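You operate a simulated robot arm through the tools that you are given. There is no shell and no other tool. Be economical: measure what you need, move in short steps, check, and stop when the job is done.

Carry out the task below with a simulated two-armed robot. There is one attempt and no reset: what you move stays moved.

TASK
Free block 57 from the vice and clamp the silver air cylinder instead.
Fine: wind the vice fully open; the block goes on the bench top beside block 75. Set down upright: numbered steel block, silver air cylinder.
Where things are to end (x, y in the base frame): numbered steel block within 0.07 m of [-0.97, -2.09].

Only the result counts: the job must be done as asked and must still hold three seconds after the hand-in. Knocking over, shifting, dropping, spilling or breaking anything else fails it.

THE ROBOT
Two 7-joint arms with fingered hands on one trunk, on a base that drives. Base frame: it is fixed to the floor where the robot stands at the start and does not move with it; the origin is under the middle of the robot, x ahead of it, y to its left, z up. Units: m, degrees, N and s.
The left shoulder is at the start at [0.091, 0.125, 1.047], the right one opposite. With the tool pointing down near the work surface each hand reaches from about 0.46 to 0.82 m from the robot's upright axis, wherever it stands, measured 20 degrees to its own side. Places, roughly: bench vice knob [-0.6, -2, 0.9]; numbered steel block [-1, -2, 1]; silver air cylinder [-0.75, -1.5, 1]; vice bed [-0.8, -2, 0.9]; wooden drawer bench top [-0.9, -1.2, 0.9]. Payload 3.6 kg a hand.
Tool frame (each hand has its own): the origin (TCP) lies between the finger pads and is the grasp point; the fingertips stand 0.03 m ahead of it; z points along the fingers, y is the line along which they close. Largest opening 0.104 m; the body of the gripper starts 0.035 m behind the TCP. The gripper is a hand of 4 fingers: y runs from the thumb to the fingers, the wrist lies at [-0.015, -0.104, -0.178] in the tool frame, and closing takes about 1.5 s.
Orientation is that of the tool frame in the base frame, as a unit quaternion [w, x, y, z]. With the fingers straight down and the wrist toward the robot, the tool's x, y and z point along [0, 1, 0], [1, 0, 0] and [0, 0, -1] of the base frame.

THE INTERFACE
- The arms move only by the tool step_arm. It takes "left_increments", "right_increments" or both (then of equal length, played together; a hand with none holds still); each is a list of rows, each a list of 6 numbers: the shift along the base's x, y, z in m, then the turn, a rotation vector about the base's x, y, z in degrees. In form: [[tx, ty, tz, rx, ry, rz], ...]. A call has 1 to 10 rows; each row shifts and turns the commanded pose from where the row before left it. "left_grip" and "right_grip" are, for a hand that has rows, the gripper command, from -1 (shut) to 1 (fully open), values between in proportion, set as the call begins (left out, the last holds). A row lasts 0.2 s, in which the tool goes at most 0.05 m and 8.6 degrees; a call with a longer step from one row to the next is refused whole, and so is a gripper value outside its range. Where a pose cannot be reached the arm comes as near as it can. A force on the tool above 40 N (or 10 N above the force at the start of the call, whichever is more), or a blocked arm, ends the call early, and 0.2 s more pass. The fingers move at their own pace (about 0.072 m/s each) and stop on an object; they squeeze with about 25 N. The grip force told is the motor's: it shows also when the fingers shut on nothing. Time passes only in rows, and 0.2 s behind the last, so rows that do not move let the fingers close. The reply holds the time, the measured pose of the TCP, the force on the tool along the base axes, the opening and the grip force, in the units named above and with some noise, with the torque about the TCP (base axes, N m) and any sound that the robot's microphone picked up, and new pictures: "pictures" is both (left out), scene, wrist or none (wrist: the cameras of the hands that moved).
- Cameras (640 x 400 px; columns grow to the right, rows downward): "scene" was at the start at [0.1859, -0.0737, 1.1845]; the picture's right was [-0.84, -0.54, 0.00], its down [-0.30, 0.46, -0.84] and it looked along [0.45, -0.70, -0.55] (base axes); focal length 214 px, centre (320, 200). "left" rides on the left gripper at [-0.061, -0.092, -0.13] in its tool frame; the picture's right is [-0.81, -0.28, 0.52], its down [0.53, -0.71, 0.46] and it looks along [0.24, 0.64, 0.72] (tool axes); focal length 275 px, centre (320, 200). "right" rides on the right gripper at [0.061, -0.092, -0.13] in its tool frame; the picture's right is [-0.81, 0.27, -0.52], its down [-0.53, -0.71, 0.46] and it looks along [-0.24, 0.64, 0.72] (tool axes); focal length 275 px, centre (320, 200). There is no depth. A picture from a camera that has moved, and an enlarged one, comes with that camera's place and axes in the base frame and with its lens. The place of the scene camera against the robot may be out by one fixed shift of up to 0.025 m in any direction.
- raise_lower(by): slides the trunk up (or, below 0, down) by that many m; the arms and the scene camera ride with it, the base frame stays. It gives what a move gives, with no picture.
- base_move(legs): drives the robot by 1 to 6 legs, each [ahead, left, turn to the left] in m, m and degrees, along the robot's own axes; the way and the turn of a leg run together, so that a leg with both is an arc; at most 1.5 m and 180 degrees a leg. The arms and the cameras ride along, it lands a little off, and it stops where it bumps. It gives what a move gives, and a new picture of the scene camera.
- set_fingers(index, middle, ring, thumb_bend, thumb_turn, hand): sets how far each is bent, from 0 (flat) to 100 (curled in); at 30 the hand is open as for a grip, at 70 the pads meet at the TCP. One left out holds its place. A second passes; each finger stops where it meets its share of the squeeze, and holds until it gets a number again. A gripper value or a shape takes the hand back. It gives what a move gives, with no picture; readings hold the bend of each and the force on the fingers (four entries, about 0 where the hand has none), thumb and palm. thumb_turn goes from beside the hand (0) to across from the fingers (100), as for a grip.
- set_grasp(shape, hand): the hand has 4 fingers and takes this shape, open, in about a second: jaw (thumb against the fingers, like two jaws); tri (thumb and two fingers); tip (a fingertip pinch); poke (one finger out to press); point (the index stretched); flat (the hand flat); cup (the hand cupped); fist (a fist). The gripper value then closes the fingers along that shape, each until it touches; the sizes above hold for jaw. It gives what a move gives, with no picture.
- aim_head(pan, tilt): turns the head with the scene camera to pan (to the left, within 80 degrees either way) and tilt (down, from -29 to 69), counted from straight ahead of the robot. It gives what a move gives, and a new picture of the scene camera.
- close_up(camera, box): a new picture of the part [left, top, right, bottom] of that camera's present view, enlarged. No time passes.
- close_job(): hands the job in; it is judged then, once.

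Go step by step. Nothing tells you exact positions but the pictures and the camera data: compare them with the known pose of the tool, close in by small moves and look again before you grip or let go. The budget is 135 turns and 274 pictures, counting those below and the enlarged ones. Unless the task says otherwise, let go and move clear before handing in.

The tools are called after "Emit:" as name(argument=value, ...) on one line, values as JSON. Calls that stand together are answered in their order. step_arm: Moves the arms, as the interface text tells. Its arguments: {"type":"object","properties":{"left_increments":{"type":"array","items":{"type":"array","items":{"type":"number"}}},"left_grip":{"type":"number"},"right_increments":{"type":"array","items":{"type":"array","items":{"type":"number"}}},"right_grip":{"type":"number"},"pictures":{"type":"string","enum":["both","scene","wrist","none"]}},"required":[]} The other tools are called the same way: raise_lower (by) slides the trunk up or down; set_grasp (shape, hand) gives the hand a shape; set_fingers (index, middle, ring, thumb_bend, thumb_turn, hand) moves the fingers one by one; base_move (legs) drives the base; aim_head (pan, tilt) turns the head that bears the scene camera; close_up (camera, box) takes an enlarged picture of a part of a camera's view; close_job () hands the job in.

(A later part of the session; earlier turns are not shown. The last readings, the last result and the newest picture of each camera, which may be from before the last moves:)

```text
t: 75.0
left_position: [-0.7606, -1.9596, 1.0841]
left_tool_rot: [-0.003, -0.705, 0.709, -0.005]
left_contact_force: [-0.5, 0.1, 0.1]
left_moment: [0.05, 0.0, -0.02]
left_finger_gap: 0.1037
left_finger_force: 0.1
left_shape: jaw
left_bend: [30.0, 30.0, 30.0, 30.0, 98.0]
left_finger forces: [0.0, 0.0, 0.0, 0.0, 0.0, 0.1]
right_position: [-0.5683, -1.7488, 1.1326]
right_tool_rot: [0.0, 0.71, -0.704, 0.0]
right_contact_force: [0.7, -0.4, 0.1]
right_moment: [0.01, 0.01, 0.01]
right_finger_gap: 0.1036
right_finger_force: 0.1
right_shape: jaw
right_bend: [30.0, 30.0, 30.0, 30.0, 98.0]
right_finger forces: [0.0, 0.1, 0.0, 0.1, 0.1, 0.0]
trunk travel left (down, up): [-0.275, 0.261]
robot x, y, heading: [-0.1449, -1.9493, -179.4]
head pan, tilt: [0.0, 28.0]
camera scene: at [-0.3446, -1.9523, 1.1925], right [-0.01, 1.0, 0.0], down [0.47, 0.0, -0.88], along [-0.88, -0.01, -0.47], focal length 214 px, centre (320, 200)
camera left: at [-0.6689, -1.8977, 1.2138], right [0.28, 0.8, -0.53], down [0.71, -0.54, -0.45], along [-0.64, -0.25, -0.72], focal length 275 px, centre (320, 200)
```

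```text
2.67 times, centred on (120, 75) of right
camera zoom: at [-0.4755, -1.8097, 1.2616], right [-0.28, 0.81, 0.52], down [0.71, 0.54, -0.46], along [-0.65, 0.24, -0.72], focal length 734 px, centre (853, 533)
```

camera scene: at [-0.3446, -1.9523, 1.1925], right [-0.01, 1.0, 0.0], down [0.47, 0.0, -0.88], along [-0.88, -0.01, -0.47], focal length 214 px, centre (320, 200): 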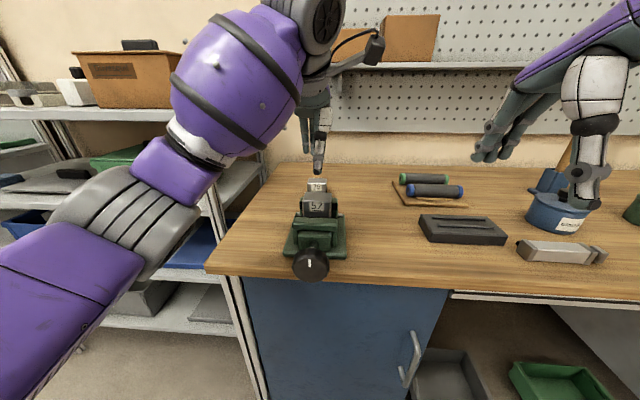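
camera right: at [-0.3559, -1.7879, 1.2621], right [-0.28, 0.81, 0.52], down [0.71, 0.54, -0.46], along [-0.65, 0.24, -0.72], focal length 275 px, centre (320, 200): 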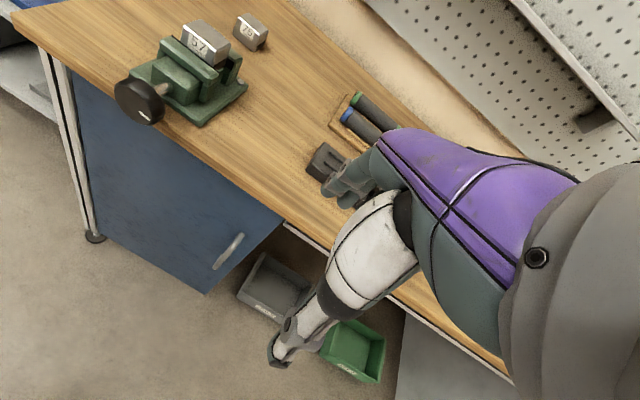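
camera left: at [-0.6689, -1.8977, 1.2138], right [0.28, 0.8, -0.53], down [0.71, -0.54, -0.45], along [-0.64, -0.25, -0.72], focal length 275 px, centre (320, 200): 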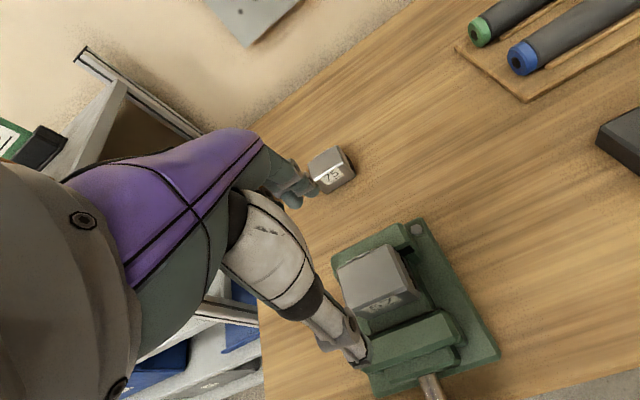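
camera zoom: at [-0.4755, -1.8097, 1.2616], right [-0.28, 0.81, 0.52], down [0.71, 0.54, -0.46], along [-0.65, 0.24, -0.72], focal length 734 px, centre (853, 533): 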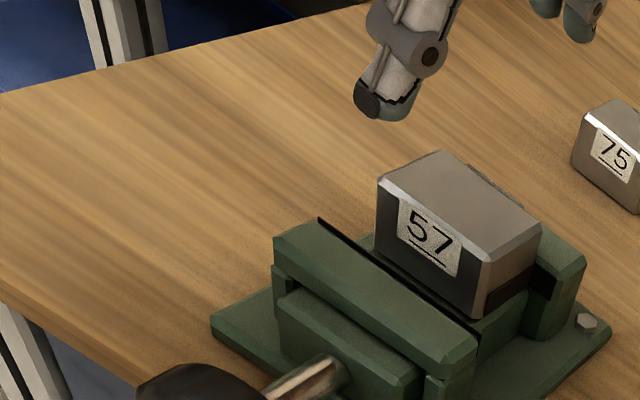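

The hand is aligned over the block. I'll descend so the fingertips reach the exposed top, staying above the jaws, and close.

Emit:
step_arm(left_increments=[[0, 0, -0.03, 0, 0, 0], [0, 0, -0.03, 0, 0, 0], [0, 0, -0.02, 0, 0, 0], [0, 0, -0.015, 0, 0, 0]], pictures="none")

Emit:
close_up(camera="right", box=[0, 0, 240, 150])

```text
t: 76.0
left_position: [-0.7614, -1.9601, 0.9881]
left_tool_rot: [-0.002, -0.705, 0.71, -0.006]
left_contact_force: [-0.4, -0.4, -0.5]
left_moment: [-0.01, -0.03, 0.02]
left_finger_gap: 0.1038
left_finger_force: 0.0
left_shape: jaw
left_bend: [30.0, 30.0, 30.0, 30.0, 98.0]
left_finger forces: [0.1, 0.1, 0.0, 0.0, 0.0, 0.0]
right_position: [-0.5689, -1.7489, 1.1314]
right_tool_rot: [0.0, 0.71, -0.704, 0.0]
right_contact_force: [-0.1, 0.2, -0.4]
right_moment: [0.0, -0.03, -0.01]
right_finger_gap: 0.1035
right_finger_force: 0.2
right_shape: jaw
right_bend: [30.0, 30.0, 30.0, 30.0, 98.0]
right_finger forces: [0.1, 0.1, 0.1, 0.1, 0.0, 0.0]
trunk travel left (down, up): [-0.275, 0.261]
robot x, y, heading: [-0.141, -1.9507, -179.4]
head pan, tilt: [0.0, 28.0]
```

```text
2.67 times, centred on (120, 75) of right
camera zoom: at [-0.4753, -1.8099, 1.2617], right [-0.28, 0.81, 0.52], down [0.71, 0.54, -0.46], along [-0.65, 0.24, -0.72], focal length 734 px, centre (853, 533)
```

zoom: 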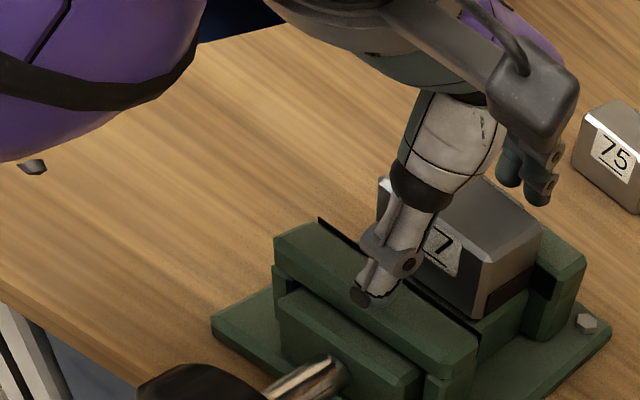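

Emit:
step_arm(left_increments=[[0, 0, 0.002, 0, 0, 0], [0, 0, 0, 0, 0, 0], [0, 0, 0, 0, 0, 0], [0, 0, 0, 0, 0, 0], [0, 0, 0, 0, 0, 0], [0, 0, 0, 0, 0, 0], [0, 0, 0, 0, 0, 0], [0, 0, 0, 0, 0, 0]], left_grip=-1, pictures="none")

Emit:
close_up(camera="right", box=[0, 0, 240, 150])

```text
t: 77.8
left_position: [-0.7609, -1.9599, 0.9905]
left_tool_rot: [-0.001, -0.705, 0.709, -0.006]
left_contact_force: [0.8, -1.1, 0.0]
left_moment: [0.02, -0.03, -0.02]
left_finger_gap: 0.0394
left_finger_force: 25.2
left_shape: jaw
left_bend: [74.0, 50.0, 48.0, 73.0, 100.0]
left_finger forces: [12.9, 6.5, 3.1, 0.0, 22.6, 0.0]
right_position: [-0.568, -1.7485, 1.1319]
right_tool_rot: [0.0, 0.71, -0.704, 0.0]
right_contact_force: [0.0, 0.4, -1.3]
right_moment: [0.02, -0.03, 0.01]
right_finger_gap: 0.1037
right_finger_force: 0.0
right_shape: jaw
right_bend: [30.0, 30.0, 30.0, 30.0, 98.0]
right_finger forces: [0.0, 0.0, 0.0, 0.1, 0.0, 0.0]
trunk travel left (down, up): [-0.275, 0.261]
robot x, y, heading: [-0.1376, -1.95, -179.4]
head pan, tilt: [0.0, 28.0]
```

```text
2.67 times, centred on (120, 75) of right
camera zoom: at [-0.4755, -1.8099, 1.2616], right [-0.28, 0.81, 0.52], down [0.71, 0.54, -0.46], along [-0.65, 0.24, -0.72], focal length 734 px, centre (853, 533)
```

zoom: 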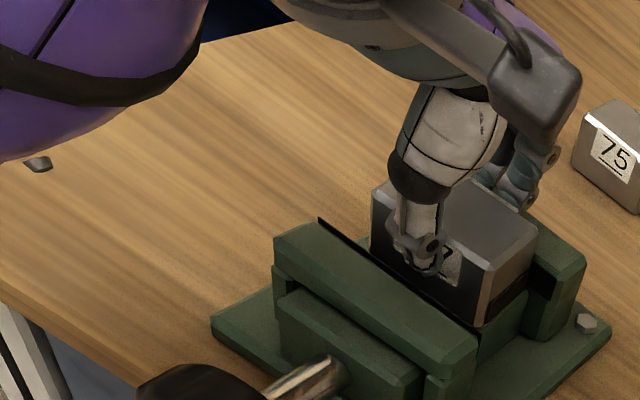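

The block is gripped (gap 0.039). I'll lift it straight up.

Emit:
step_arm(left_increments=[[0, 0, 0.01, 0, 0, 0], [0, 0, 0.02, 0, 0, 0], [0, 0, 0.03, 0, 0, 0], [0, 0, 0.03, 0, 0, 0], [0, 0, 0.03, 0, 0, 0], [0, 0, 0, 0, 0, 0]], pictures="scene")

Emit:
close_up(camera="right", box=[0, 0, 240, 150])

```text
t: 79.2
left_position: [-0.7614, -1.9618, 1.1115]
left_tool_rot: [-0.001, -0.706, 0.708, -0.007]
left_contact_force: [0.2, 0.7, -3.7]
left_moment: [0.0, -0.01, -0.01]
left_finger_gap: 0.0392
left_finger_force: 24.9
left_shape: jaw
left_bend: [74.0, 50.0, 48.0, 73.0, 100.0]
left_finger forces: [13.1, 6.7, 3.0, 0.0, 22.5, 0.1]
right_position: [-0.5684, -1.7488, 1.1312]
right_tool_rot: [0.0, 0.71, -0.704, 0.0]
right_contact_force: [-0.7, 0.5, -0.2]
right_moment: [0.0, 0.01, -0.01]
right_finger_gap: 0.1039
right_finger_force: 0.2
right_shape: jaw
right_bend: [30.0, 30.0, 30.0, 30.0, 98.0]
right_finger forces: [0.0, 0.0, 0.0, 0.0, 0.0, 0.0]
trunk travel left (down, up): [-0.275, 0.261]
robot x, y, heading: [-0.1442, -1.9523, -179.3]
head pan, tilt: [0.0, 28.0]
camera scene: at [-0.3449, -1.9526, 1.1924], right [-0.01, 1.0, 0.0], down [0.47, 0.0, -0.88], along [-0.88, -0.01, -0.47], focal length 214 px, centre (320, 200)
```

scene: 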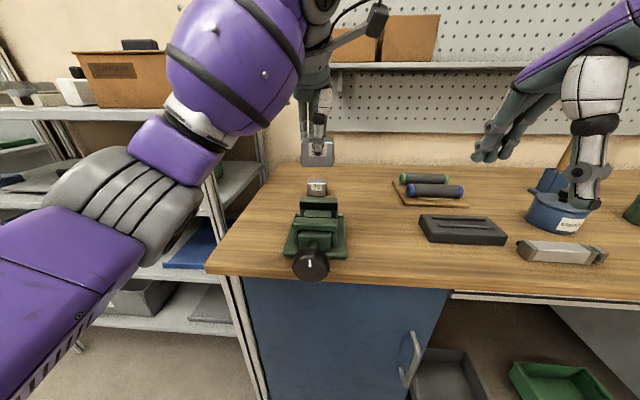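

```text
2.67 times, centred on (120, 75) of right
camera zoom: at [-0.4758, -1.81, 1.2615], right [-0.28, 0.81, 0.52], down [0.71, 0.54, -0.46], along [-0.65, 0.24, -0.72], focal length 734 px, centre (853, 533)
```

zoom: 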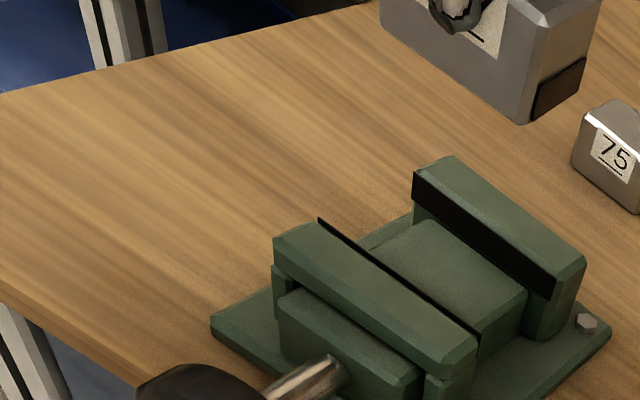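

The block is out and weighs about 3.7 N. I'll carry it over to (-0.945, -2.08) at height.

Emit:
step_arm(left_increments=[[-0.023, -0.015, 0, 0, 0, 0], [-0.023, -0.015, 0, 0, 0, 0], [-0.023, -0.015, 0, 0, 0, 0], [-0.023, -0.015, 0, 0, 0, 0], [-0.023, -0.015, 0, 0, 0, 0], [-0.023, -0.015, 0, 0, 0, 0], [-0.023, -0.015, 0, 0, 0, 0], [-0.023, -0.013, 0, 0, 0, 0], [0, 0, -0.03, 0, 0, 0], [0, 0, -0.02, 0, 0, 0]], pictures="both")

Emit:
close_up(camera="right", box=[0, 0, 240, 150])

```text
t: 81.3
left_position: [-0.8892, -2.0652, 1.0472]
left_tool_rot: [-0.002, -0.705, 0.709, -0.006]
left_contact_force: [-0.8, -0.3, -3.7]
left_moment: [-0.01, 0.0, -0.06]
left_finger_gap: 0.0391
left_finger_force: 25.3
left_shape: jaw
left_bend: [74.0, 50.0, 48.0, 73.0, 100.0]
left_finger forces: [13.0, 6.5, 3.0, 0.0, 22.6, 0.0]
left hand out of reach, approached as far as the arm can: row 6, 7, 8
right_position: [-0.5686, -1.7488, 1.132]
right_tool_rot: [-0.001, 0.71, -0.704, 0.0]
right_contact_force: [-0.3, 0.0, -0.7]
right_moment: [-0.01, -0.03, 0.02]
right_finger_gap: 0.1036
right_finger_force: 0.1
right_shape: jaw
right_bend: [30.0, 30.0, 30.0, 30.0, 98.0]
right_finger forces: [0.1, 0.0, 0.0, 0.0, 0.1, 0.1]
trunk travel left (down, up): [-0.275, 0.261]
robot x, y, heading: [-0.1451, -1.9524, -179.5]
head pan, tilt: [0.0, 28.0]
camera scene: at [-0.3446, -1.9525, 1.1925], right [-0.01, 1.0, 0.0], down [0.47, 0.0, -0.88], along [-0.88, -0.01, -0.47], focal length 214 px, centre (320, 200)
camera left: at [-0.7979, -2.0033, 1.1769], right [0.28, 0.8, -0.53], down [0.71, -0.54, -0.44], along [-0.64, -0.25, -0.72], focal length 275 px, centre (320, 200)
```

scene: 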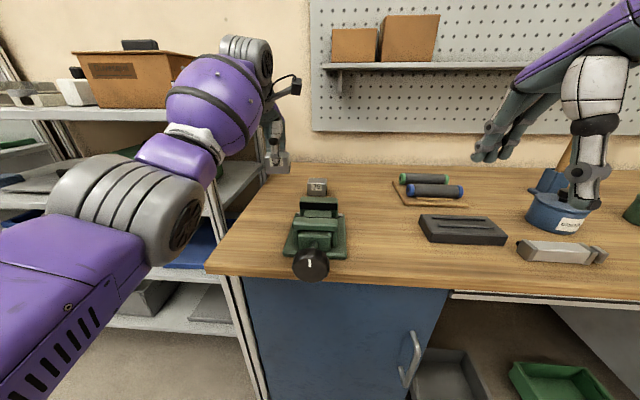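
left: 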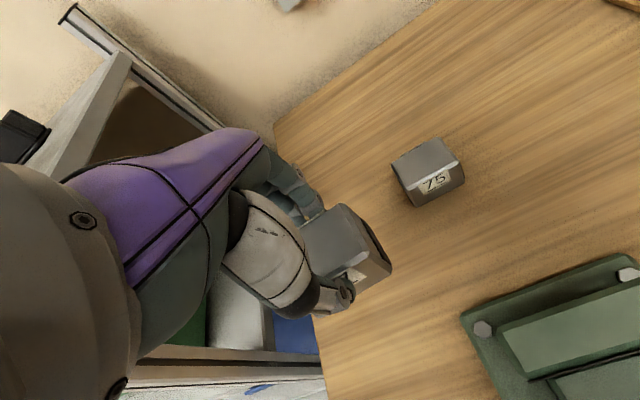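

```text
2.67 times, centred on (120, 75) of right
camera zoom: at [-0.4755, -1.8099, 1.2616], right [-0.28, 0.81, 0.52], down [0.71, 0.54, -0.46], along [-0.65, 0.24, -0.72], focal length 734 px, centre (853, 533)
```

zoom: 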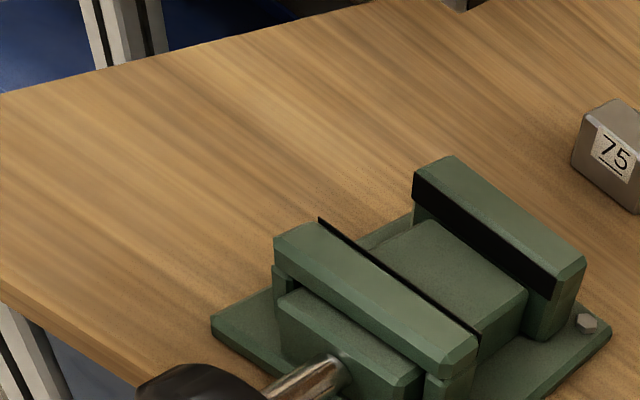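

The arm ran out of reach at x = -0.889. I'll drive 6 cm forward with the block held high.

Emit:
base_move(legs=[[0.065, 0.012, 0]])

Emit:
close_up(camera="left", box=[230, 80, 560, 400])

```text
t: 82.3
left_position: [-0.9554, -2.079, 1.0452]
left_tool_rot: [-0.002, -0.705, 0.709, -0.007]
left_contact_force: [0.5, -0.4, -3.5]
left_moment: [0.04, -0.01, 0.0]
left_finger_gap: 0.0391
left_finger_force: 25.6
left_shape: jaw
left_bend: [74.0, 50.0, 48.0, 73.0, 100.0]
left_finger forces: [13.1, 6.5, 3.2, 0.0, 22.6, 0.0]
right_position: [-0.6333, -1.7613, 1.1307]
right_tool_rot: [0.0, 0.71, -0.704, 0.001]
right_contact_force: [-0.2, -0.1, -0.3]
right_moment: [-0.03, -0.05, 0.04]
right_finger_gap: 0.1038
right_finger_force: 0.0
right_shape: jaw
right_bend: [30.0, 30.0, 30.0, 30.0, 98.0]
right_finger forces: [0.0, 0.0, 0.1, 0.1, 0.1, 0.0]
trunk travel left (down, up): [-0.275, 0.261]
robot x, y, heading: [-0.2089, -1.9652, -179.6]
head pan, tilt: [0.0, 28.0]
camera scene: at [-0.4099, -1.9652, 1.1923], right [-0.01, 1.0, 0.0], down [0.47, 0.0, -0.88], along [-0.88, -0.01, -0.47], focal length 214 px, centre (320, 200)
```

scene: 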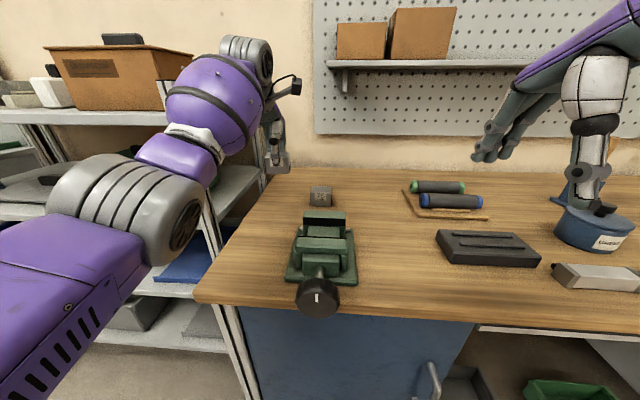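

```text
1.25 times, centred on (395, 240) of left
camera zoom: at [-0.8633, -2.0157, 1.1761], right [0.28, 0.8, -0.53], down [0.71, -0.54, -0.44], along [-0.64, -0.25, -0.73], focal length 344 px, centre (226, 150)
```

zoom: 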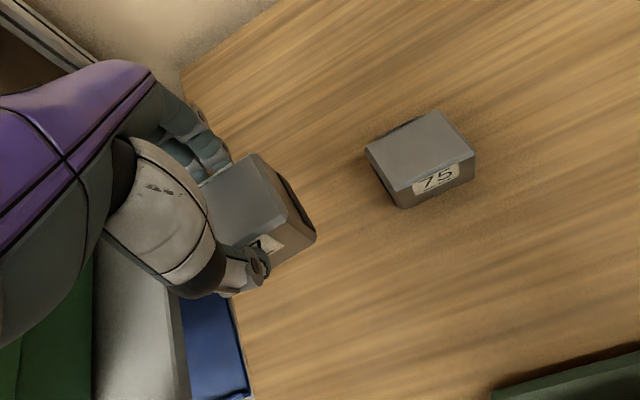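

The block is above (-0.955, -2.079), inside the bench edge and clear of block 75. I'll lower it in stages.

Emit:
step_arm(left_increments=[[0, 0, -0.02, 0, 0, 0], [0, 0, -0.02, 0, 0, 0], [0, 0, -0.015, 0, 0, 0], [0, 0, -0.005, 0, 0, 0]], pictures="wrist")

Emit:
close_up(camera="scene", box=[230, 110, 350, 220])

```text
t: 83.3
left_position: [-0.954, -2.0777, 0.9857]
left_tool_rot: [-0.002, -0.705, 0.709, -0.007]
left_contact_force: [0.0, -0.6, -4.1]
left_moment: [0.02, 0.02, 0.01]
left_finger_gap: 0.0392
left_finger_force: 25.1
left_shape: jaw
left_bend: [74.0, 50.0, 48.0, 73.0, 100.0]
left_finger forces: [13.0, 6.4, 3.2, 0.0, 22.6, 0.1]
right_position: [-0.6333, -1.7616, 1.1316]
right_tool_rot: [0.0, 0.71, -0.704, 0.0]
right_contact_force: [-0.1, -0.1, -0.1]
right_moment: [0.03, 0.0, 0.0]
right_finger_gap: 0.1036
right_finger_force: 0.1
right_shape: jaw
right_bend: [30.0, 30.0, 30.0, 30.0, 98.0]
right_finger forces: [0.0, 0.1, 0.0, 0.0, 0.0, 0.0]
trunk travel left (down, up): [-0.275, 0.261]
robot x, y, heading: [-0.2109, -1.9617, -179.3]
head pan, tilt: [0.0, 28.0]
camera left: at [-0.8621, -2.0155, 1.1159], right [0.28, 0.8, -0.53], down [0.71, -0.54, -0.44], along [-0.64, -0.25, -0.73], focal length 275 px, centre (320, 200)
```

left: 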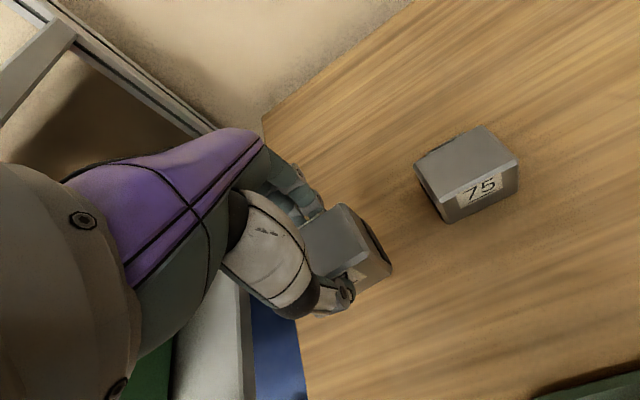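

```text
3.64 times, centred on (290, 165) of scene
camera zoom: at [-0.409, -1.9651, 1.1925], right [-0.01, 1.0, 0.0], down [0.47, 0.0, -0.88], along [-0.88, -0.01, -0.47], focal length 780 px, centre (429, 327)
```

zoom: 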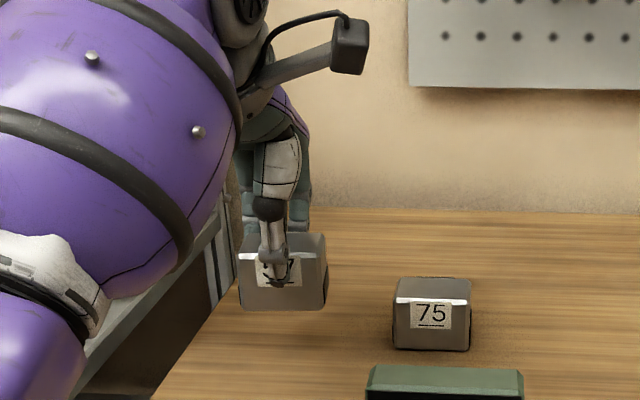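

The bottom is about 3.5 cm above the bench. I'll lower it the rest of the way, gently.

Emit:
step_arm(left_increments=[[0, 0, -0.015, 0, 0, 0], [0, 0, -0.01, 0, 0, 0], [0, 0, -0.004, 0, 0, 0], [0, 0, -0.002, 0, 0, 0]], pictures="none")

Emit:
close_up(camera="scene", box=[230, 110, 350, 220])

```text
t: 84.3
left_position: [-0.9536, -2.0772, 0.9558]
left_tool_rot: [-0.001, -0.705, 0.709, -0.007]
left_contact_force: [0.8, -0.3, -3.6]
left_moment: [0.0, 0.01, 0.0]
left_finger_gap: 0.039
left_finger_force: 25.2
left_shape: jaw
left_bend: [74.0, 50.0, 48.0, 73.0, 100.0]
left_finger forces: [13.0, 6.5, 3.1, 0.0, 22.5, 0.0]
right_position: [-0.6328, -1.7613, 1.1323]
right_tool_rot: [0.0, 0.71, -0.705, 0.0]
right_contact_force: [-0.2, 1.1, 0.4]
right_moment: [0.03, -0.01, 0.01]
right_finger_gap: 0.1038
right_finger_force: 0.1
right_shape: jaw
right_bend: [30.0, 30.0, 30.0, 30.0, 98.0]
right_finger forces: [0.1, 0.1, 0.1, 0.0, 0.0, 0.0]
trunk travel left (down, up): [-0.275, 0.261]
robot x, y, heading: [-0.2086, -1.966, -179.7]
head pan, tilt: [0.0, 28.0]
```

```text
3.64 times, centred on (290, 165) of scene
camera zoom: at [-0.409, -1.9651, 1.1925], right [-0.01, 1.0, 0.0], down [0.47, 0.0, -0.88], along [-0.88, -0.01, -0.47], focal length 780 px, centre (429, 327)
```

zoom: 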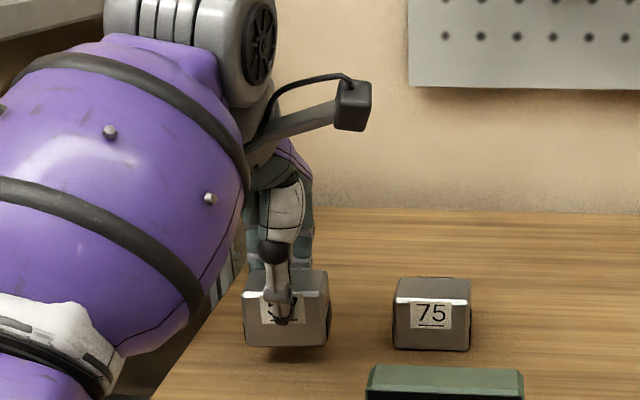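

Almost down. I'll make 2 mm steps until the force shows contact.

Emit:
step_arm(left_increments=[[0, 0, -0.003, 0, 0, 0], [0, 0, -0.002, 0, 0, 0]], pictures="none")

Emit:
step_arm(left_increments=[[0, 0, -0.002, 0, 0, 0]], pictures="none")

```text
t: 85.0
left_position: [-0.9536, -2.0779, 0.9504]
left_tool_rot: [-0.002, -0.705, 0.709, -0.006]
left_contact_force: [0.2, -0.7, -3.0]
left_moment: [-0.02, 0.0, 0.04]
left_finger_gap: 0.0391
left_finger_force: 25.1
left_shape: jaw
left_bend: [74.0, 50.0, 48.0, 73.0, 100.0]
left_finger forces: [12.9, 6.5, 3.2, 0.1, 22.6, 0.1]
right_position: [-0.6322, -1.7604, 1.1318]
right_tool_rot: [0.0, 0.71, -0.705, 0.0]
right_contact_force: [0.4, -0.7, 0.1]
right_moment: [0.01, 0.0, -0.01]
right_finger_gap: 0.1039
right_finger_force: 0.0
right_shape: jaw
right_bend: [30.0, 30.0, 30.0, 30.0, 98.0]
right_finger forces: [0.0, 0.0, 0.0, 0.0, 0.0, 0.0]
trunk travel left (down, up): [-0.275, 0.261]
robot x, y, heading: [-0.2039, -1.9645, -179.6]
head pan, tilt: [0.0, 28.0]
```

```text
t: 85.3
left_position: [-0.9532, -2.0775, 0.9485]
left_tool_rot: [-0.002, -0.705, 0.709, -0.006]
left_contact_force: [-0.2, 1.1, -3.8]
left_moment: [-0.02, 0.01, -0.01]
left_finger_gap: 0.0394
left_finger_force: 25.0
left_shape: jaw
left_bend: [74.0, 50.0, 48.0, 73.0, 100.0]
left_finger forces: [13.0, 6.5, 3.1, 0.0, 22.7, 0.0]
right_position: [-0.6325, -1.7612, 1.1307]
right_tool_rot: [0.0, 0.71, -0.705, 0.0]
right_contact_force: [0.0, 0.0, -0.5]
right_moment: [-0.01, -0.03, 0.03]
right_finger_gap: 0.1035
right_finger_force: 0.0
right_shape: jaw
right_bend: [30.0, 30.0, 30.0, 30.0, 98.0]
right_finger forces: [0.1, 0.0, 0.0, 0.0, 0.0, 0.0]
trunk travel left (down, up): [-0.275, 0.261]
robot x, y, heading: [-0.2087, -1.961, -179.5]
head pan, tilt: [0.0, 28.0]
```

Emit:
step_arm(left_increments=[[0, 0, -0.002, 0, 0, 0]], pictures="none")

Emit:
step_arm(left_increments=[[0, 0, -0.002, 0, 0, 0]], pictures="none")

Emit:
close_up(camera="scene", box=[250, 150, 350, 215])

```text
t: 85.8
left_position: [-0.9543, -2.0771, 0.9471]
left_tool_rot: [-0.002, -0.706, 0.709, -0.008]
left_contact_force: [0.5, 0.5, -3.1]
left_moment: [-0.03, 0.01, 0.0]
left_finger_gap: 0.0392
left_finger_force: 25.1
left_shape: jaw
left_bend: [74.0, 50.0, 48.0, 73.0, 100.0]
left_finger forces: [13.0, 6.4, 3.1, 0.0, 22.6, 0.0]
right_position: [-0.6329, -1.7609, 1.132]
right_tool_rot: [0.0, 0.71, -0.705, 0.0]
right_contact_force: [0.3, -0.7, 0.2]
right_moment: [0.0, -0.01, 0.03]
right_finger_gap: 0.1038
right_finger_force: 0.0
right_shape: jaw
right_bend: [30.0, 30.0, 30.0, 30.0, 98.0]
right_finger forces: [0.1, 0.0, 0.0, 0.1, 0.0, 0.0]
trunk travel left (down, up): [-0.275, 0.261]
robot x, y, heading: [-0.2104, -1.9663, -180.0]
head pan, tilt: [0.0, 28.0]
```

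```text
t: 86.2
left_position: [-0.9538, -2.0773, 0.945]
left_tool_rot: [-0.002, -0.706, 0.709, -0.007]
left_contact_force: [0.4, -0.4, -3.4]
left_moment: [0.03, 0.02, 0.02]
left_finger_gap: 0.0394
left_finger_force: 24.5
left_shape: jaw
left_bend: [74.0, 50.0, 48.0, 73.0, 100.0]
left_finger forces: [13.0, 6.5, 3.2, 0.0, 22.6, 0.1]
right_position: [-0.6328, -1.7611, 1.1313]
right_tool_rot: [-0.001, 0.709, -0.705, 0.0]
right_contact_force: [0.0, 1.1, -0.5]
right_moment: [0.01, -0.01, 0.01]
right_finger_gap: 0.1036
right_finger_force: 0.0
right_shape: jaw
right_bend: [30.0, 30.0, 30.0, 30.0, 98.0]
right_finger forces: [0.0, 0.1, 0.0, 0.1, 0.0, 0.0]
trunk travel left (down, up): [-0.275, 0.261]
robot x, y, heading: [-0.2104, -1.9598, -179.3]
head pan, tilt: [0.0, 28.0]
```

```text
6.15 times, centred on (300, 182) of scene
camera zoom: at [-0.409, -1.9651, 1.1925], right [-0.01, 1.0, 0.0], down [0.47, 0.0, -0.88], along [-0.88, -0.01, -0.47], focal length 1320 px, centre (443, 308)
```

zoom: 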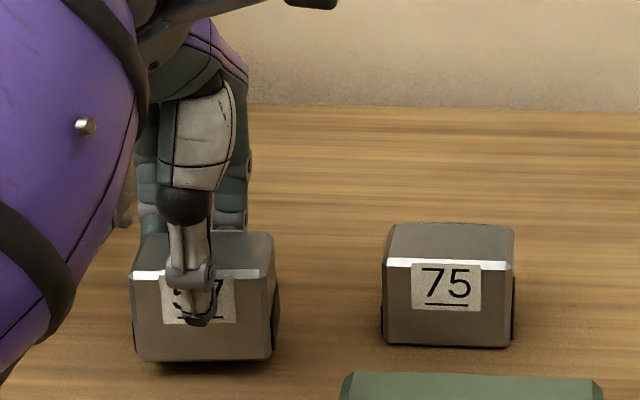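

Still a thin shadow under it, so I'll continue down.

Emit:
step_arm(left_increments=[[0, 0, -0.0025, 0, 0, 0]], pictures="none")

Emit:
step_arm(left_increments=[[0, 0, -0.0025, 0, 0, 0]], pictures="none")

Emit:
step_arm(left_increments=[[0, 0, -0.002, 0, 0, 0]], pictures="none")

Emit:
close_up(camera="scene", box=[250, 150, 350, 215])

```text
t: 86.5
left_position: [-0.9548, -2.0771, 0.9419]
left_tool_rot: [-0.001, -0.705, 0.709, -0.005]
left_contact_force: [0.7, -0.7, -3.4]
left_moment: [0.0, 0.02, 0.0]
left_finger_gap: 0.0394
left_finger_force: 24.8
left_shape: jaw
left_bend: [74.0, 50.0, 48.0, 73.0, 100.0]
left_finger forces: [13.0, 6.5, 3.1, 0.1, 22.5, 0.1]
right_position: [-0.6325, -1.7615, 1.1316]
right_tool_rot: [0.0, 0.71, -0.705, 0.0]
right_contact_force: [-0.5, -0.4, 0.0]
right_moment: [0.04, -0.01, 0.01]
right_finger_gap: 0.1038
right_finger_force: 0.0
right_shape: jaw
right_bend: [30.0, 30.0, 30.0, 30.0, 98.0]
right_finger forces: [0.1, 0.0, 0.0, 0.1, 0.0, 0.1]
trunk travel left (down, up): [-0.275, 0.261]
robot x, y, heading: [-0.2105, -1.9663, -179.5]
head pan, tilt: [0.0, 28.0]
```

```text
t: 87.0
left_position: [-0.9538, -2.0783, 0.9395]
left_tool_rot: [-0.001, -0.706, 0.709, -0.007]
left_contact_force: [-0.6, -0.1, -4.1]
left_moment: [-0.01, -0.03, -0.01]
left_finger_gap: 0.0391
left_finger_force: 25.1
left_shape: jaw
left_bend: [74.0, 50.0, 48.0, 73.0, 100.0]
left_finger forces: [13.0, 6.5, 3.1, 0.0, 22.5, 0.0]
right_position: [-0.633, -1.7603, 1.1309]
right_tool_rot: [0.001, 0.709, -0.705, 0.0]
right_contact_force: [0.5, 0.5, 0.8]
right_moment: [0.01, 0.0, -0.04]
right_finger_gap: 0.1035
right_finger_force: 0.0
right_shape: jaw
right_bend: [30.0, 30.0, 30.0, 30.0, 98.0]
right_finger forces: [0.0, 0.0, 0.1, 0.0, 0.0, 0.0]
trunk travel left (down, up): [-0.275, 0.261]
robot x, y, heading: [-0.2099, -1.9635, -179.6]
head pan, tilt: [0.0, 28.0]
```

```text
t: 87.3
left_position: [-0.9535, -2.0779, 0.9375]
left_tool_rot: [-0.002, -0.704, 0.71, -0.007]
left_contact_force: [-0.1, 0.1, -3.5]
left_moment: [0.01, 0.0, -0.01]
left_finger_gap: 0.0391
left_finger_force: 25.3
left_shape: jaw
left_bend: [74.0, 50.0, 48.0, 73.0, 100.0]
left_finger forces: [13.0, 6.6, 3.1, 0.0, 22.6, 0.0]
right_position: [-0.6337, -1.7607, 1.1319]
right_tool_rot: [0.0, 0.71, -0.704, 0.0]
right_contact_force: [-0.2, -0.4, -0.5]
right_moment: [0.05, 0.03, -0.03]
right_finger_gap: 0.1034
right_finger_force: 0.1
right_shape: jaw
right_bend: [30.0, 30.0, 30.0, 30.0, 98.0]
right_finger forces: [0.0, 0.0, 0.0, 0.0, 0.1, 0.1]
trunk travel left (down, up): [-0.275, 0.261]
robot x, y, heading: [-0.2121, -1.9665, -179.3]
head pan, tilt: [0.0, 28.0]
```

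```text
6.15 times, centred on (300, 182) of scene
camera zoom: at [-0.4091, -1.9651, 1.1925], right [-0.01, 1.0, 0.0], down [0.47, 0.0, -0.88], along [-0.88, -0.01, -0.47], focal length 1320 px, centre (443, 308)
```

zoom: 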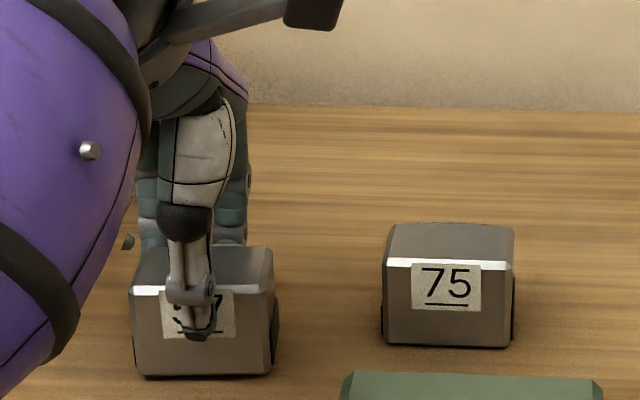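

Emit:
step_arm(left_increments=[[0, 0, -0.0015, 0, 0, 0]], pictures="none")

Emit:
step_arm(left_increments=[[0, 0, -0.0015, 0, 0, 0]], pictures="none")

Emit:
step_arm(left_increments=[[0, 0, -0.0015, 0, 0, 0]], pictures="none")

Emit:
close_up(camera="scene", box=[250, 150, 350, 215])

```text
t: 87.8
left_position: [-0.9543, -2.0785, 0.9363]
left_tool_rot: [-0.002, -0.706, 0.708, -0.007]
left_contact_force: [0.0, 0.3, -2.3]
left_moment: [0.0, -0.03, 0.01]
left_finger_gap: 0.0392
left_finger_force: 24.7
left_shape: jaw
left_bend: [74.0, 50.0, 48.0, 73.0, 100.0]
left_finger forces: [13.0, 6.4, 3.0, 0.0, 22.6, 0.1]
right_position: [-0.6326, -1.7613, 1.133]
right_tool_rot: [-0.001, 0.709, -0.705, 0.001]
right_contact_force: [-0.4, -0.4, -1.7]
right_moment: [-0.01, 0.02, 0.0]
right_finger_gap: 0.104
right_finger_force: 0.1
right_shape: jaw
right_bend: [30.0, 30.0, 30.0, 30.0, 98.0]
right_finger forces: [0.0, 0.1, 0.0, 0.1, 0.0, 0.0]
trunk travel left (down, up): [-0.275, 0.261]
robot x, y, heading: [-0.207, -1.9621, -179.5]
head pan, tilt: [0.0, 28.0]
```

```text
t: 88.2
left_position: [-0.951, -2.0782, 0.9336]
left_tool_rot: [-0.002, -0.705, 0.709, -0.007]
left_contact_force: [0.7, -0.3, -2.5]
left_moment: [0.01, 0.01, 0.01]
left_finger_gap: 0.0393
left_finger_force: 24.8
left_shape: jaw
left_bend: [74.0, 50.0, 48.0, 73.0, 100.0]
left_finger forces: [13.0, 6.5, 3.1, 0.0, 22.8, 0.0]
right_position: [-0.6319, -1.7618, 1.1331]
right_tool_rot: [0.001, 0.709, -0.705, -0.001]
right_contact_force: [-0.1, 0.7, 0.2]
right_moment: [0.01, 0.0, -0.01]
right_finger_gap: 0.1039
right_finger_force: 0.1
right_shape: jaw
right_bend: [30.0, 30.0, 30.0, 30.0, 98.0]
right_finger forces: [0.1, 0.1, 0.0, 0.1, 0.1, 0.0]
trunk travel left (down, up): [-0.275, 0.261]
robot x, y, heading: [-0.2121, -1.9617, -179.3]
head pan, tilt: [0.0, 28.0]
```

```text
t: 88.5
left_position: [-0.9548, -2.0782, 0.9354]
left_tool_rot: [-0.003, -0.705, 0.709, -0.005]
left_contact_force: [1.2, -1.7, 3.0]
left_moment: [-0.05, -0.08, -0.01]
left_finger_gap: 0.0393
left_finger_force: 25.2
left_shape: jaw
left_bend: [74.0, 50.0, 48.0, 73.0, 100.0]
left_finger forces: [13.0, 6.6, 3.1, 0.0, 23.5, 0.0]
right_position: [-0.632, -1.7616, 1.1317]
right_tool_rot: [0.0, 0.71, -0.704, -0.001]
right_contact_force: [0.3, 0.6, -0.8]
right_moment: [0.02, 0.02, -0.01]
right_finger_gap: 0.1038
right_finger_force: 0.0
right_shape: jaw
right_bend: [30.0, 30.0, 30.0, 30.0, 98.0]
right_finger forces: [0.1, 0.0, 0.0, 0.1, 0.1, 0.1]
trunk travel left (down, up): [-0.275, 0.261]
robot x, y, heading: [-0.2069, -1.9672, -179.3]
head pan, tilt: [0.0, 28.0]
```

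```text
6.15 times, centred on (300, 182) of scene
camera zoom: at [-0.4084, -1.9652, 1.1926], right [-0.01, 1.0, 0.0], down [0.47, 0.0, -0.88], along [-0.88, -0.01, -0.47], focal length 1320 px, centre (443, 308)
```

zoom: 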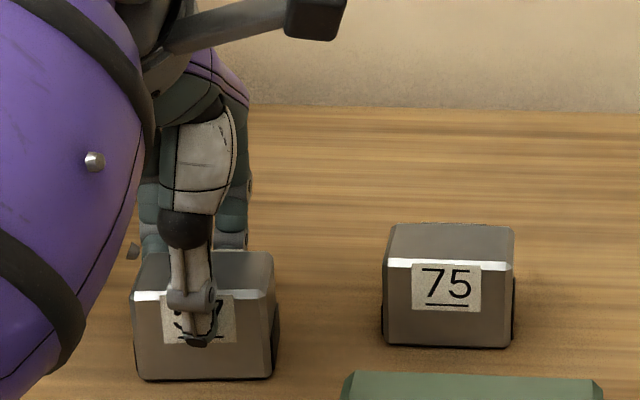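

The block has touched down. I'll open and lift the hand straight up.

Emit:
step_arm(left_increments=[[0, 0, 0, 0, 0, 0], [0, 0, 0, 0, 0, 0], [0, 0, 0, 0, 0, 0], [0, 0, 0, 0, 0, 0], [0, 0, 0.02, 0, 0, 0], [0, 0, 0.03, 0, 0, 0], [0, 0, 0.04, 0, 0, 0], [0, 0, 0.04, 0, 0, 0], [0, 0, 0.04, 0, 0, 0], [0, 0, 0.04, 0, 0, 0]], left_grip=1, pictures="wrist")

Emit:
close_up(camera="scene", box=[240, 150, 400, 320])

Emit:
close_up(camera="scene", box=[430, 160, 640, 310])

```text
t: 90.8
left_position: [-0.9452, -2.0786, 1.119]
left_tool_rot: [-0.002, -0.705, 0.709, -0.006]
left_contact_force: [-0.1, -0.1, -0.7]
left_moment: [-0.03, -0.03, -0.03]
left_finger_gap: 0.1037
left_finger_force: 0.1
left_shape: jaw
left_bend: [30.0, 30.0, 30.0, 30.0, 98.0]
left_finger forces: [0.1, 0.1, 0.1, 0.1, 0.0, 0.0]
left hand out of reach, approached as far as the arm can: row 9, 10
right_position: [-0.6318, -1.7612, 1.1323]
right_tool_rot: [0.0, 0.709, -0.705, 0.0]
right_contact_force: [-0.1, 0.9, -0.5]
right_moment: [-0.02, 0.0, 0.01]
right_finger_gap: 0.1038
right_finger_force: 0.2
right_shape: jaw
right_bend: [30.0, 30.0, 30.0, 30.0, 98.0]
right_finger forces: [0.0, 0.0, 0.1, 0.0, 0.0, 0.0]
trunk travel left (down, up): [-0.275, 0.261]
robot x, y, heading: [-0.2076, -1.9641, -179.6]
head pan, tilt: [0.0, 28.0]
camera left: at [-0.853, -2.0158, 1.2489], right [0.28, 0.8, -0.53], down [0.71, -0.54, -0.44], along [-0.64, -0.25, -0.73], focal length 275 px, centre (320, 200)
```

left: 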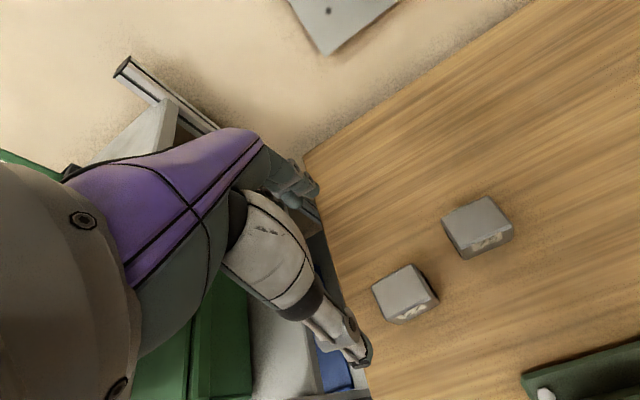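

```text
2.35 times, centred on (320, 235) of scene
camera zoom: at [-0.4092, -1.9652, 1.1924], right [-0.01, 1.0, 0.0], down [0.47, 0.0, -0.88], along [-0.88, -0.01, -0.47], focal length 505 px, centre (320, 118)
```

zoom: 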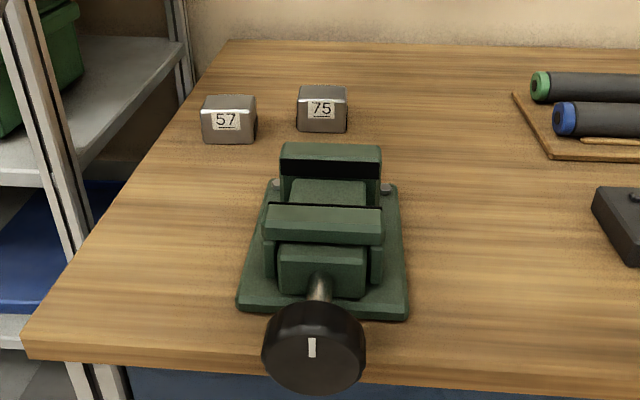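

```text
2.67 times, centred on (535, 235) of scene
camera zoom: at [-0.4092, -1.9652, 1.1924], right [-0.01, 1.0, 0.0], down [0.47, 0.0, -0.88], along [-0.88, -0.01, -0.47], focal length 572 px, centre (-253, 107)
```

zoom: 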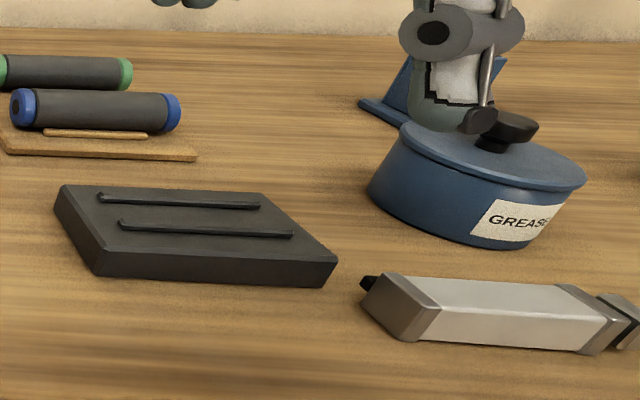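

Block 57 stands beside 75. The cylinder is about 0.03 wide and 0.033 tall, from y -1.53 to -1.40 near x -0.685, and the vice gap is about 0.065. I'll retract the left hand and bring the right hand over the cylinder.

Emit:
step_arm(left_increments=[[0.03, -0.005, 0, 0, 0, 0], [0.03, -0.005, 0, 0, 0, 0], [0.03, -0.005, 0, 0, 0, 0], [0.03, -0.01, 0, 0, 0, 0], [0.03, -0.01, 0, 0, 0, 0], [0.03, -0.01, 0, 0, 0, 0], [0.03, -0.01, 0, 0, 0, 0], [0.03, -0.01, 0, 0, 0, 0]], right_increments=[[-0.007, 0.036, 0, 0, 0, -6], [-0.007, 0.036, 0, 0, 0, 0], [-0.007, 0.036, 0, 0, 0, 0], [-0.007, 0.036, 0, 0, 0, 0], [-0.007, 0.036, 0, 0, 0, 0], [-0.007, 0.036, -0.02, 0, 0, 0], [-0.007, 0.036, -0.02, 0, 0, 0], [-0.007, 0.034, -0.02, 0, 0, 0]], pictures="wrist")

Emit:
aim_head(pan=-40, tilt=30)

```text
t: 92.5
left_position: [-0.7033, -2.1443, 1.1183]
left_tool_rot: [-0.003, -0.705, 0.709, -0.007]
left_contact_force: [0.1, 0.4, -0.8]
left_moment: [-0.02, -0.02, -0.04]
left_finger_gap: 0.104
left_finger_force: 0.0
left_shape: jaw
left_bend: [30.0, 30.0, 30.0, 30.0, 98.0]
left_finger forces: [0.0, 0.0, 0.0, 0.0, 0.0, 0.0]
right_position: [-0.6882, -1.4745, 1.0737]
right_tool_rot: [0.0, -0.673, 0.74, 0.001]
right_contact_force: [0.0, -0.3, -0.5]
right_moment: [-0.02, -0.01, -0.04]
right_finger_gap: 0.1034
right_finger_force: 0.1
right_shape: jaw
right_bend: [30.0, 30.0, 30.0, 30.0, 98.0]
right_finger forces: [0.0, 0.0, 0.0, 0.0, 0.0, 0.0]
trunk travel left (down, up): [-0.275, 0.261]
robot x, y, heading: [-0.2075, -1.9646, -179.5]
head pan, tilt: [0.0, 28.0]
camera right: at [-0.602, -1.5443, 1.2023], right [-0.2, 0.83, 0.52], down [0.76, 0.46, -0.46], along [-0.62, 0.31, -0.72], focal length 275 px, centre (320, 200)
camera left: at [-0.6115, -2.0812, 1.2478], right [0.28, 0.8, -0.53], down [0.71, -0.54, -0.44], along [-0.64, -0.25, -0.73], focal length 275 px, centre (320, 200)
```

right: 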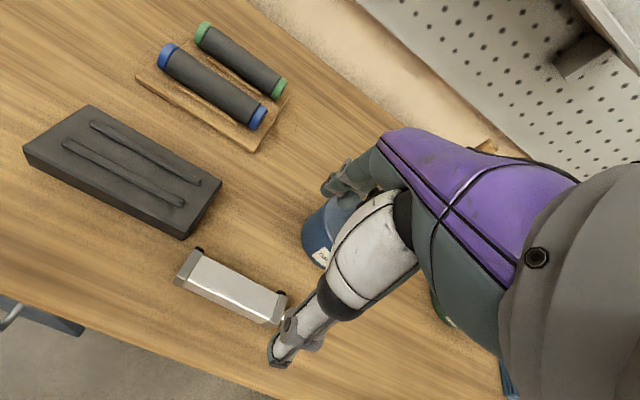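
left: 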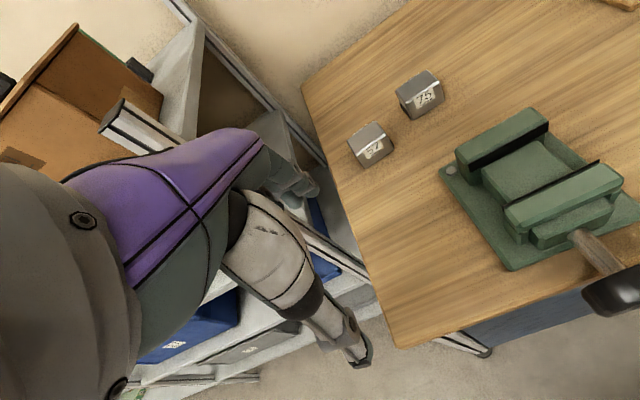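

```text
t: 93.6
left_position: [-0.7041, -2.1433, 1.1183]
left_tool_rot: [-0.002, -0.705, 0.709, -0.007]
left_contact_force: [0.0, 0.1, 0.2]
left_moment: [0.0, -0.02, -0.04]
left_finger_gap: 0.1041
left_finger_force: 0.0
left_shape: jaw
left_bend: [30.0, 30.0, 30.0, 30.0, 98.0]
left_finger forces: [0.0, 0.0, 0.1, 0.0, 0.1, 0.1]
right_position: [-0.6891, -1.4759, 1.0717]
right_tool_rot: [-0.001, -0.672, 0.741, 0.0]
right_contact_force: [-0.1, 0.5, -0.3]
right_moment: [-0.04, 0.0, -0.02]
right_finger_gap: 0.1036
right_finger_force: 0.1
right_shape: jaw
right_bend: [30.0, 30.0, 30.0, 30.0, 98.0]
right_finger forces: [0.0, 0.0, 0.1, 0.0, 0.1, 0.1]
trunk travel left (down, up): [-0.275, 0.261]
robot x, y, heading: [-0.2065, -1.9629, -179.1]
head pan, tilt: [-40.0, 30.0]
camera scene: at [-0.3873, -1.9068, 1.1894], right [0.64, 0.77, 0.0], down [0.39, -0.32, -0.87], along [-0.67, 0.55, -0.5], focal length 214 px, centre (320, 200)
```

scene: 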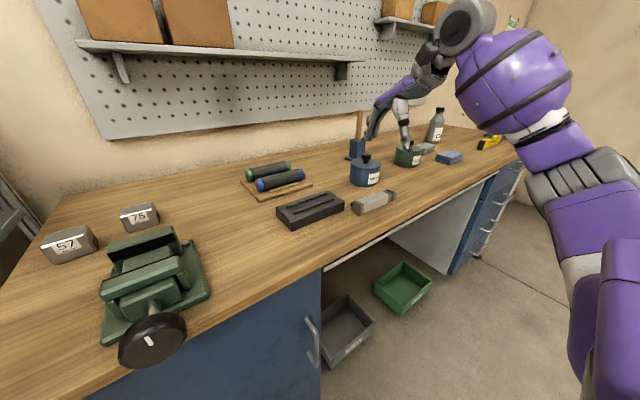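

The right hand is over the cylinder; measured body centre is about (-0.69, -1.485). I'll narrow the opening a little to stay clear of the grease pot, and descend.

Emit:
step_arm(right_increments=[[-0.001, -0.006, -0.03, 0, 0, 1], [-0.001, 0, -0.03, 0, 0, 0], [0, 0, -0.03, 0, 0, 0], [0, 0, -0.02, 0, 0, 0], [0, 0, -0.015, 0, 0, 0]], right_grip=0.6, pictures="wrist")

Emit:
close_up(camera="scene", box=[320, 100, 480, 230])

Emit:
close_up(camera="right", box=[130, 180, 370, 380])

```text
t: 94.8
left_position: [-0.7025, -2.1439, 1.1182]
left_tool_rot: [-0.002, -0.705, 0.709, -0.007]
left_contact_force: [-0.4, 0.6, 0.3]
left_moment: [-0.01, 0.04, 0.04]
left_finger_gap: 0.1037
left_finger_force: 0.1
left_shape: jaw
left_bend: [30.0, 30.0, 30.0, 30.0, 98.0]
left_finger forces: [0.0, 0.0, 0.0, 0.0, 0.0, 0.0]
right_position: [-0.6906, -1.4801, 0.9463]
right_tool_rot: [-0.001, -0.679, 0.734, 0.0]
right_contact_force: [-0.5, -0.6, 0.0]
right_moment: [0.0, 0.02, -0.02]
right_finger_gap: 0.0835
right_finger_force: 0.1
right_shape: jaw
right_bend: [27.0, 34.0, 32.0, 49.0, 99.0]
right_finger forces: [0.0, 0.0, 0.0, 0.0, 0.0, 0.1]
trunk travel left (down, up): [-0.275, 0.261]
robot x, y, heading: [-0.2069, -1.9644, -179.5]
head pan, tilt: [-40.0, 30.0]
camera right: at [-0.6034, -1.5496, 1.0763], right [-0.21, 0.83, 0.52], down [0.75, 0.47, -0.46], along [-0.62, 0.29, -0.72], focal length 275 px, centre (320, 200)
```

right: 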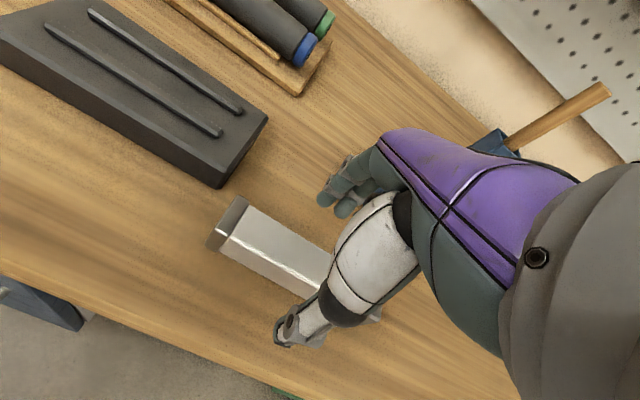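

```text
3.08 times, centred on (400, 165) of scene
camera zoom: at [-0.3873, -1.9067, 1.1894], right [0.64, 0.77, 0.0], down [0.39, -0.32, -0.87], along [-0.67, 0.55, -0.5], focal length 660 px, centre (74, 308)
```

zoom: 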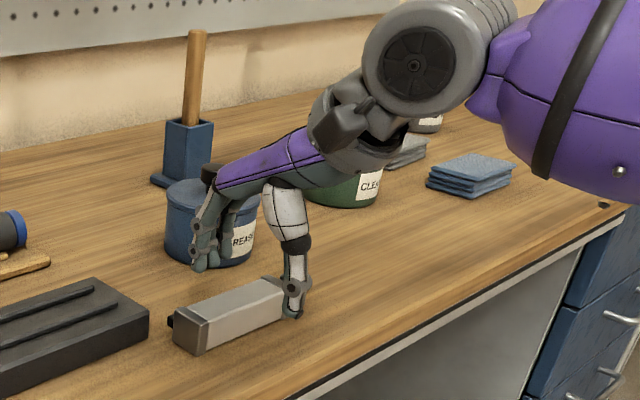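

```text
2.00 times, centred on (250, 280) of right
camera zoom: at [-0.6034, -1.5496, 1.0763], right [-0.21, 0.83, 0.52], down [0.75, 0.47, -0.46], along [-0.62, 0.29, -0.72], focal length 551 px, centre (460, 40)
```

zoom: 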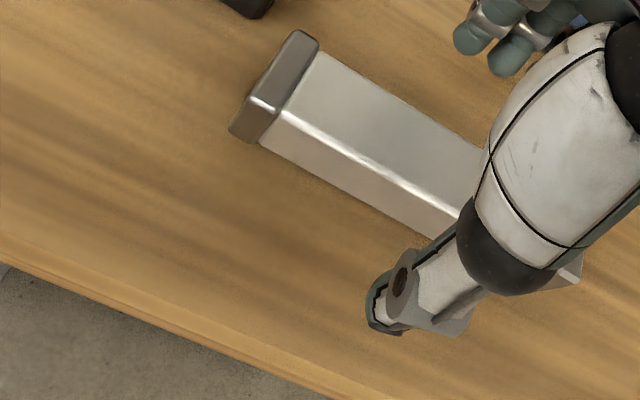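

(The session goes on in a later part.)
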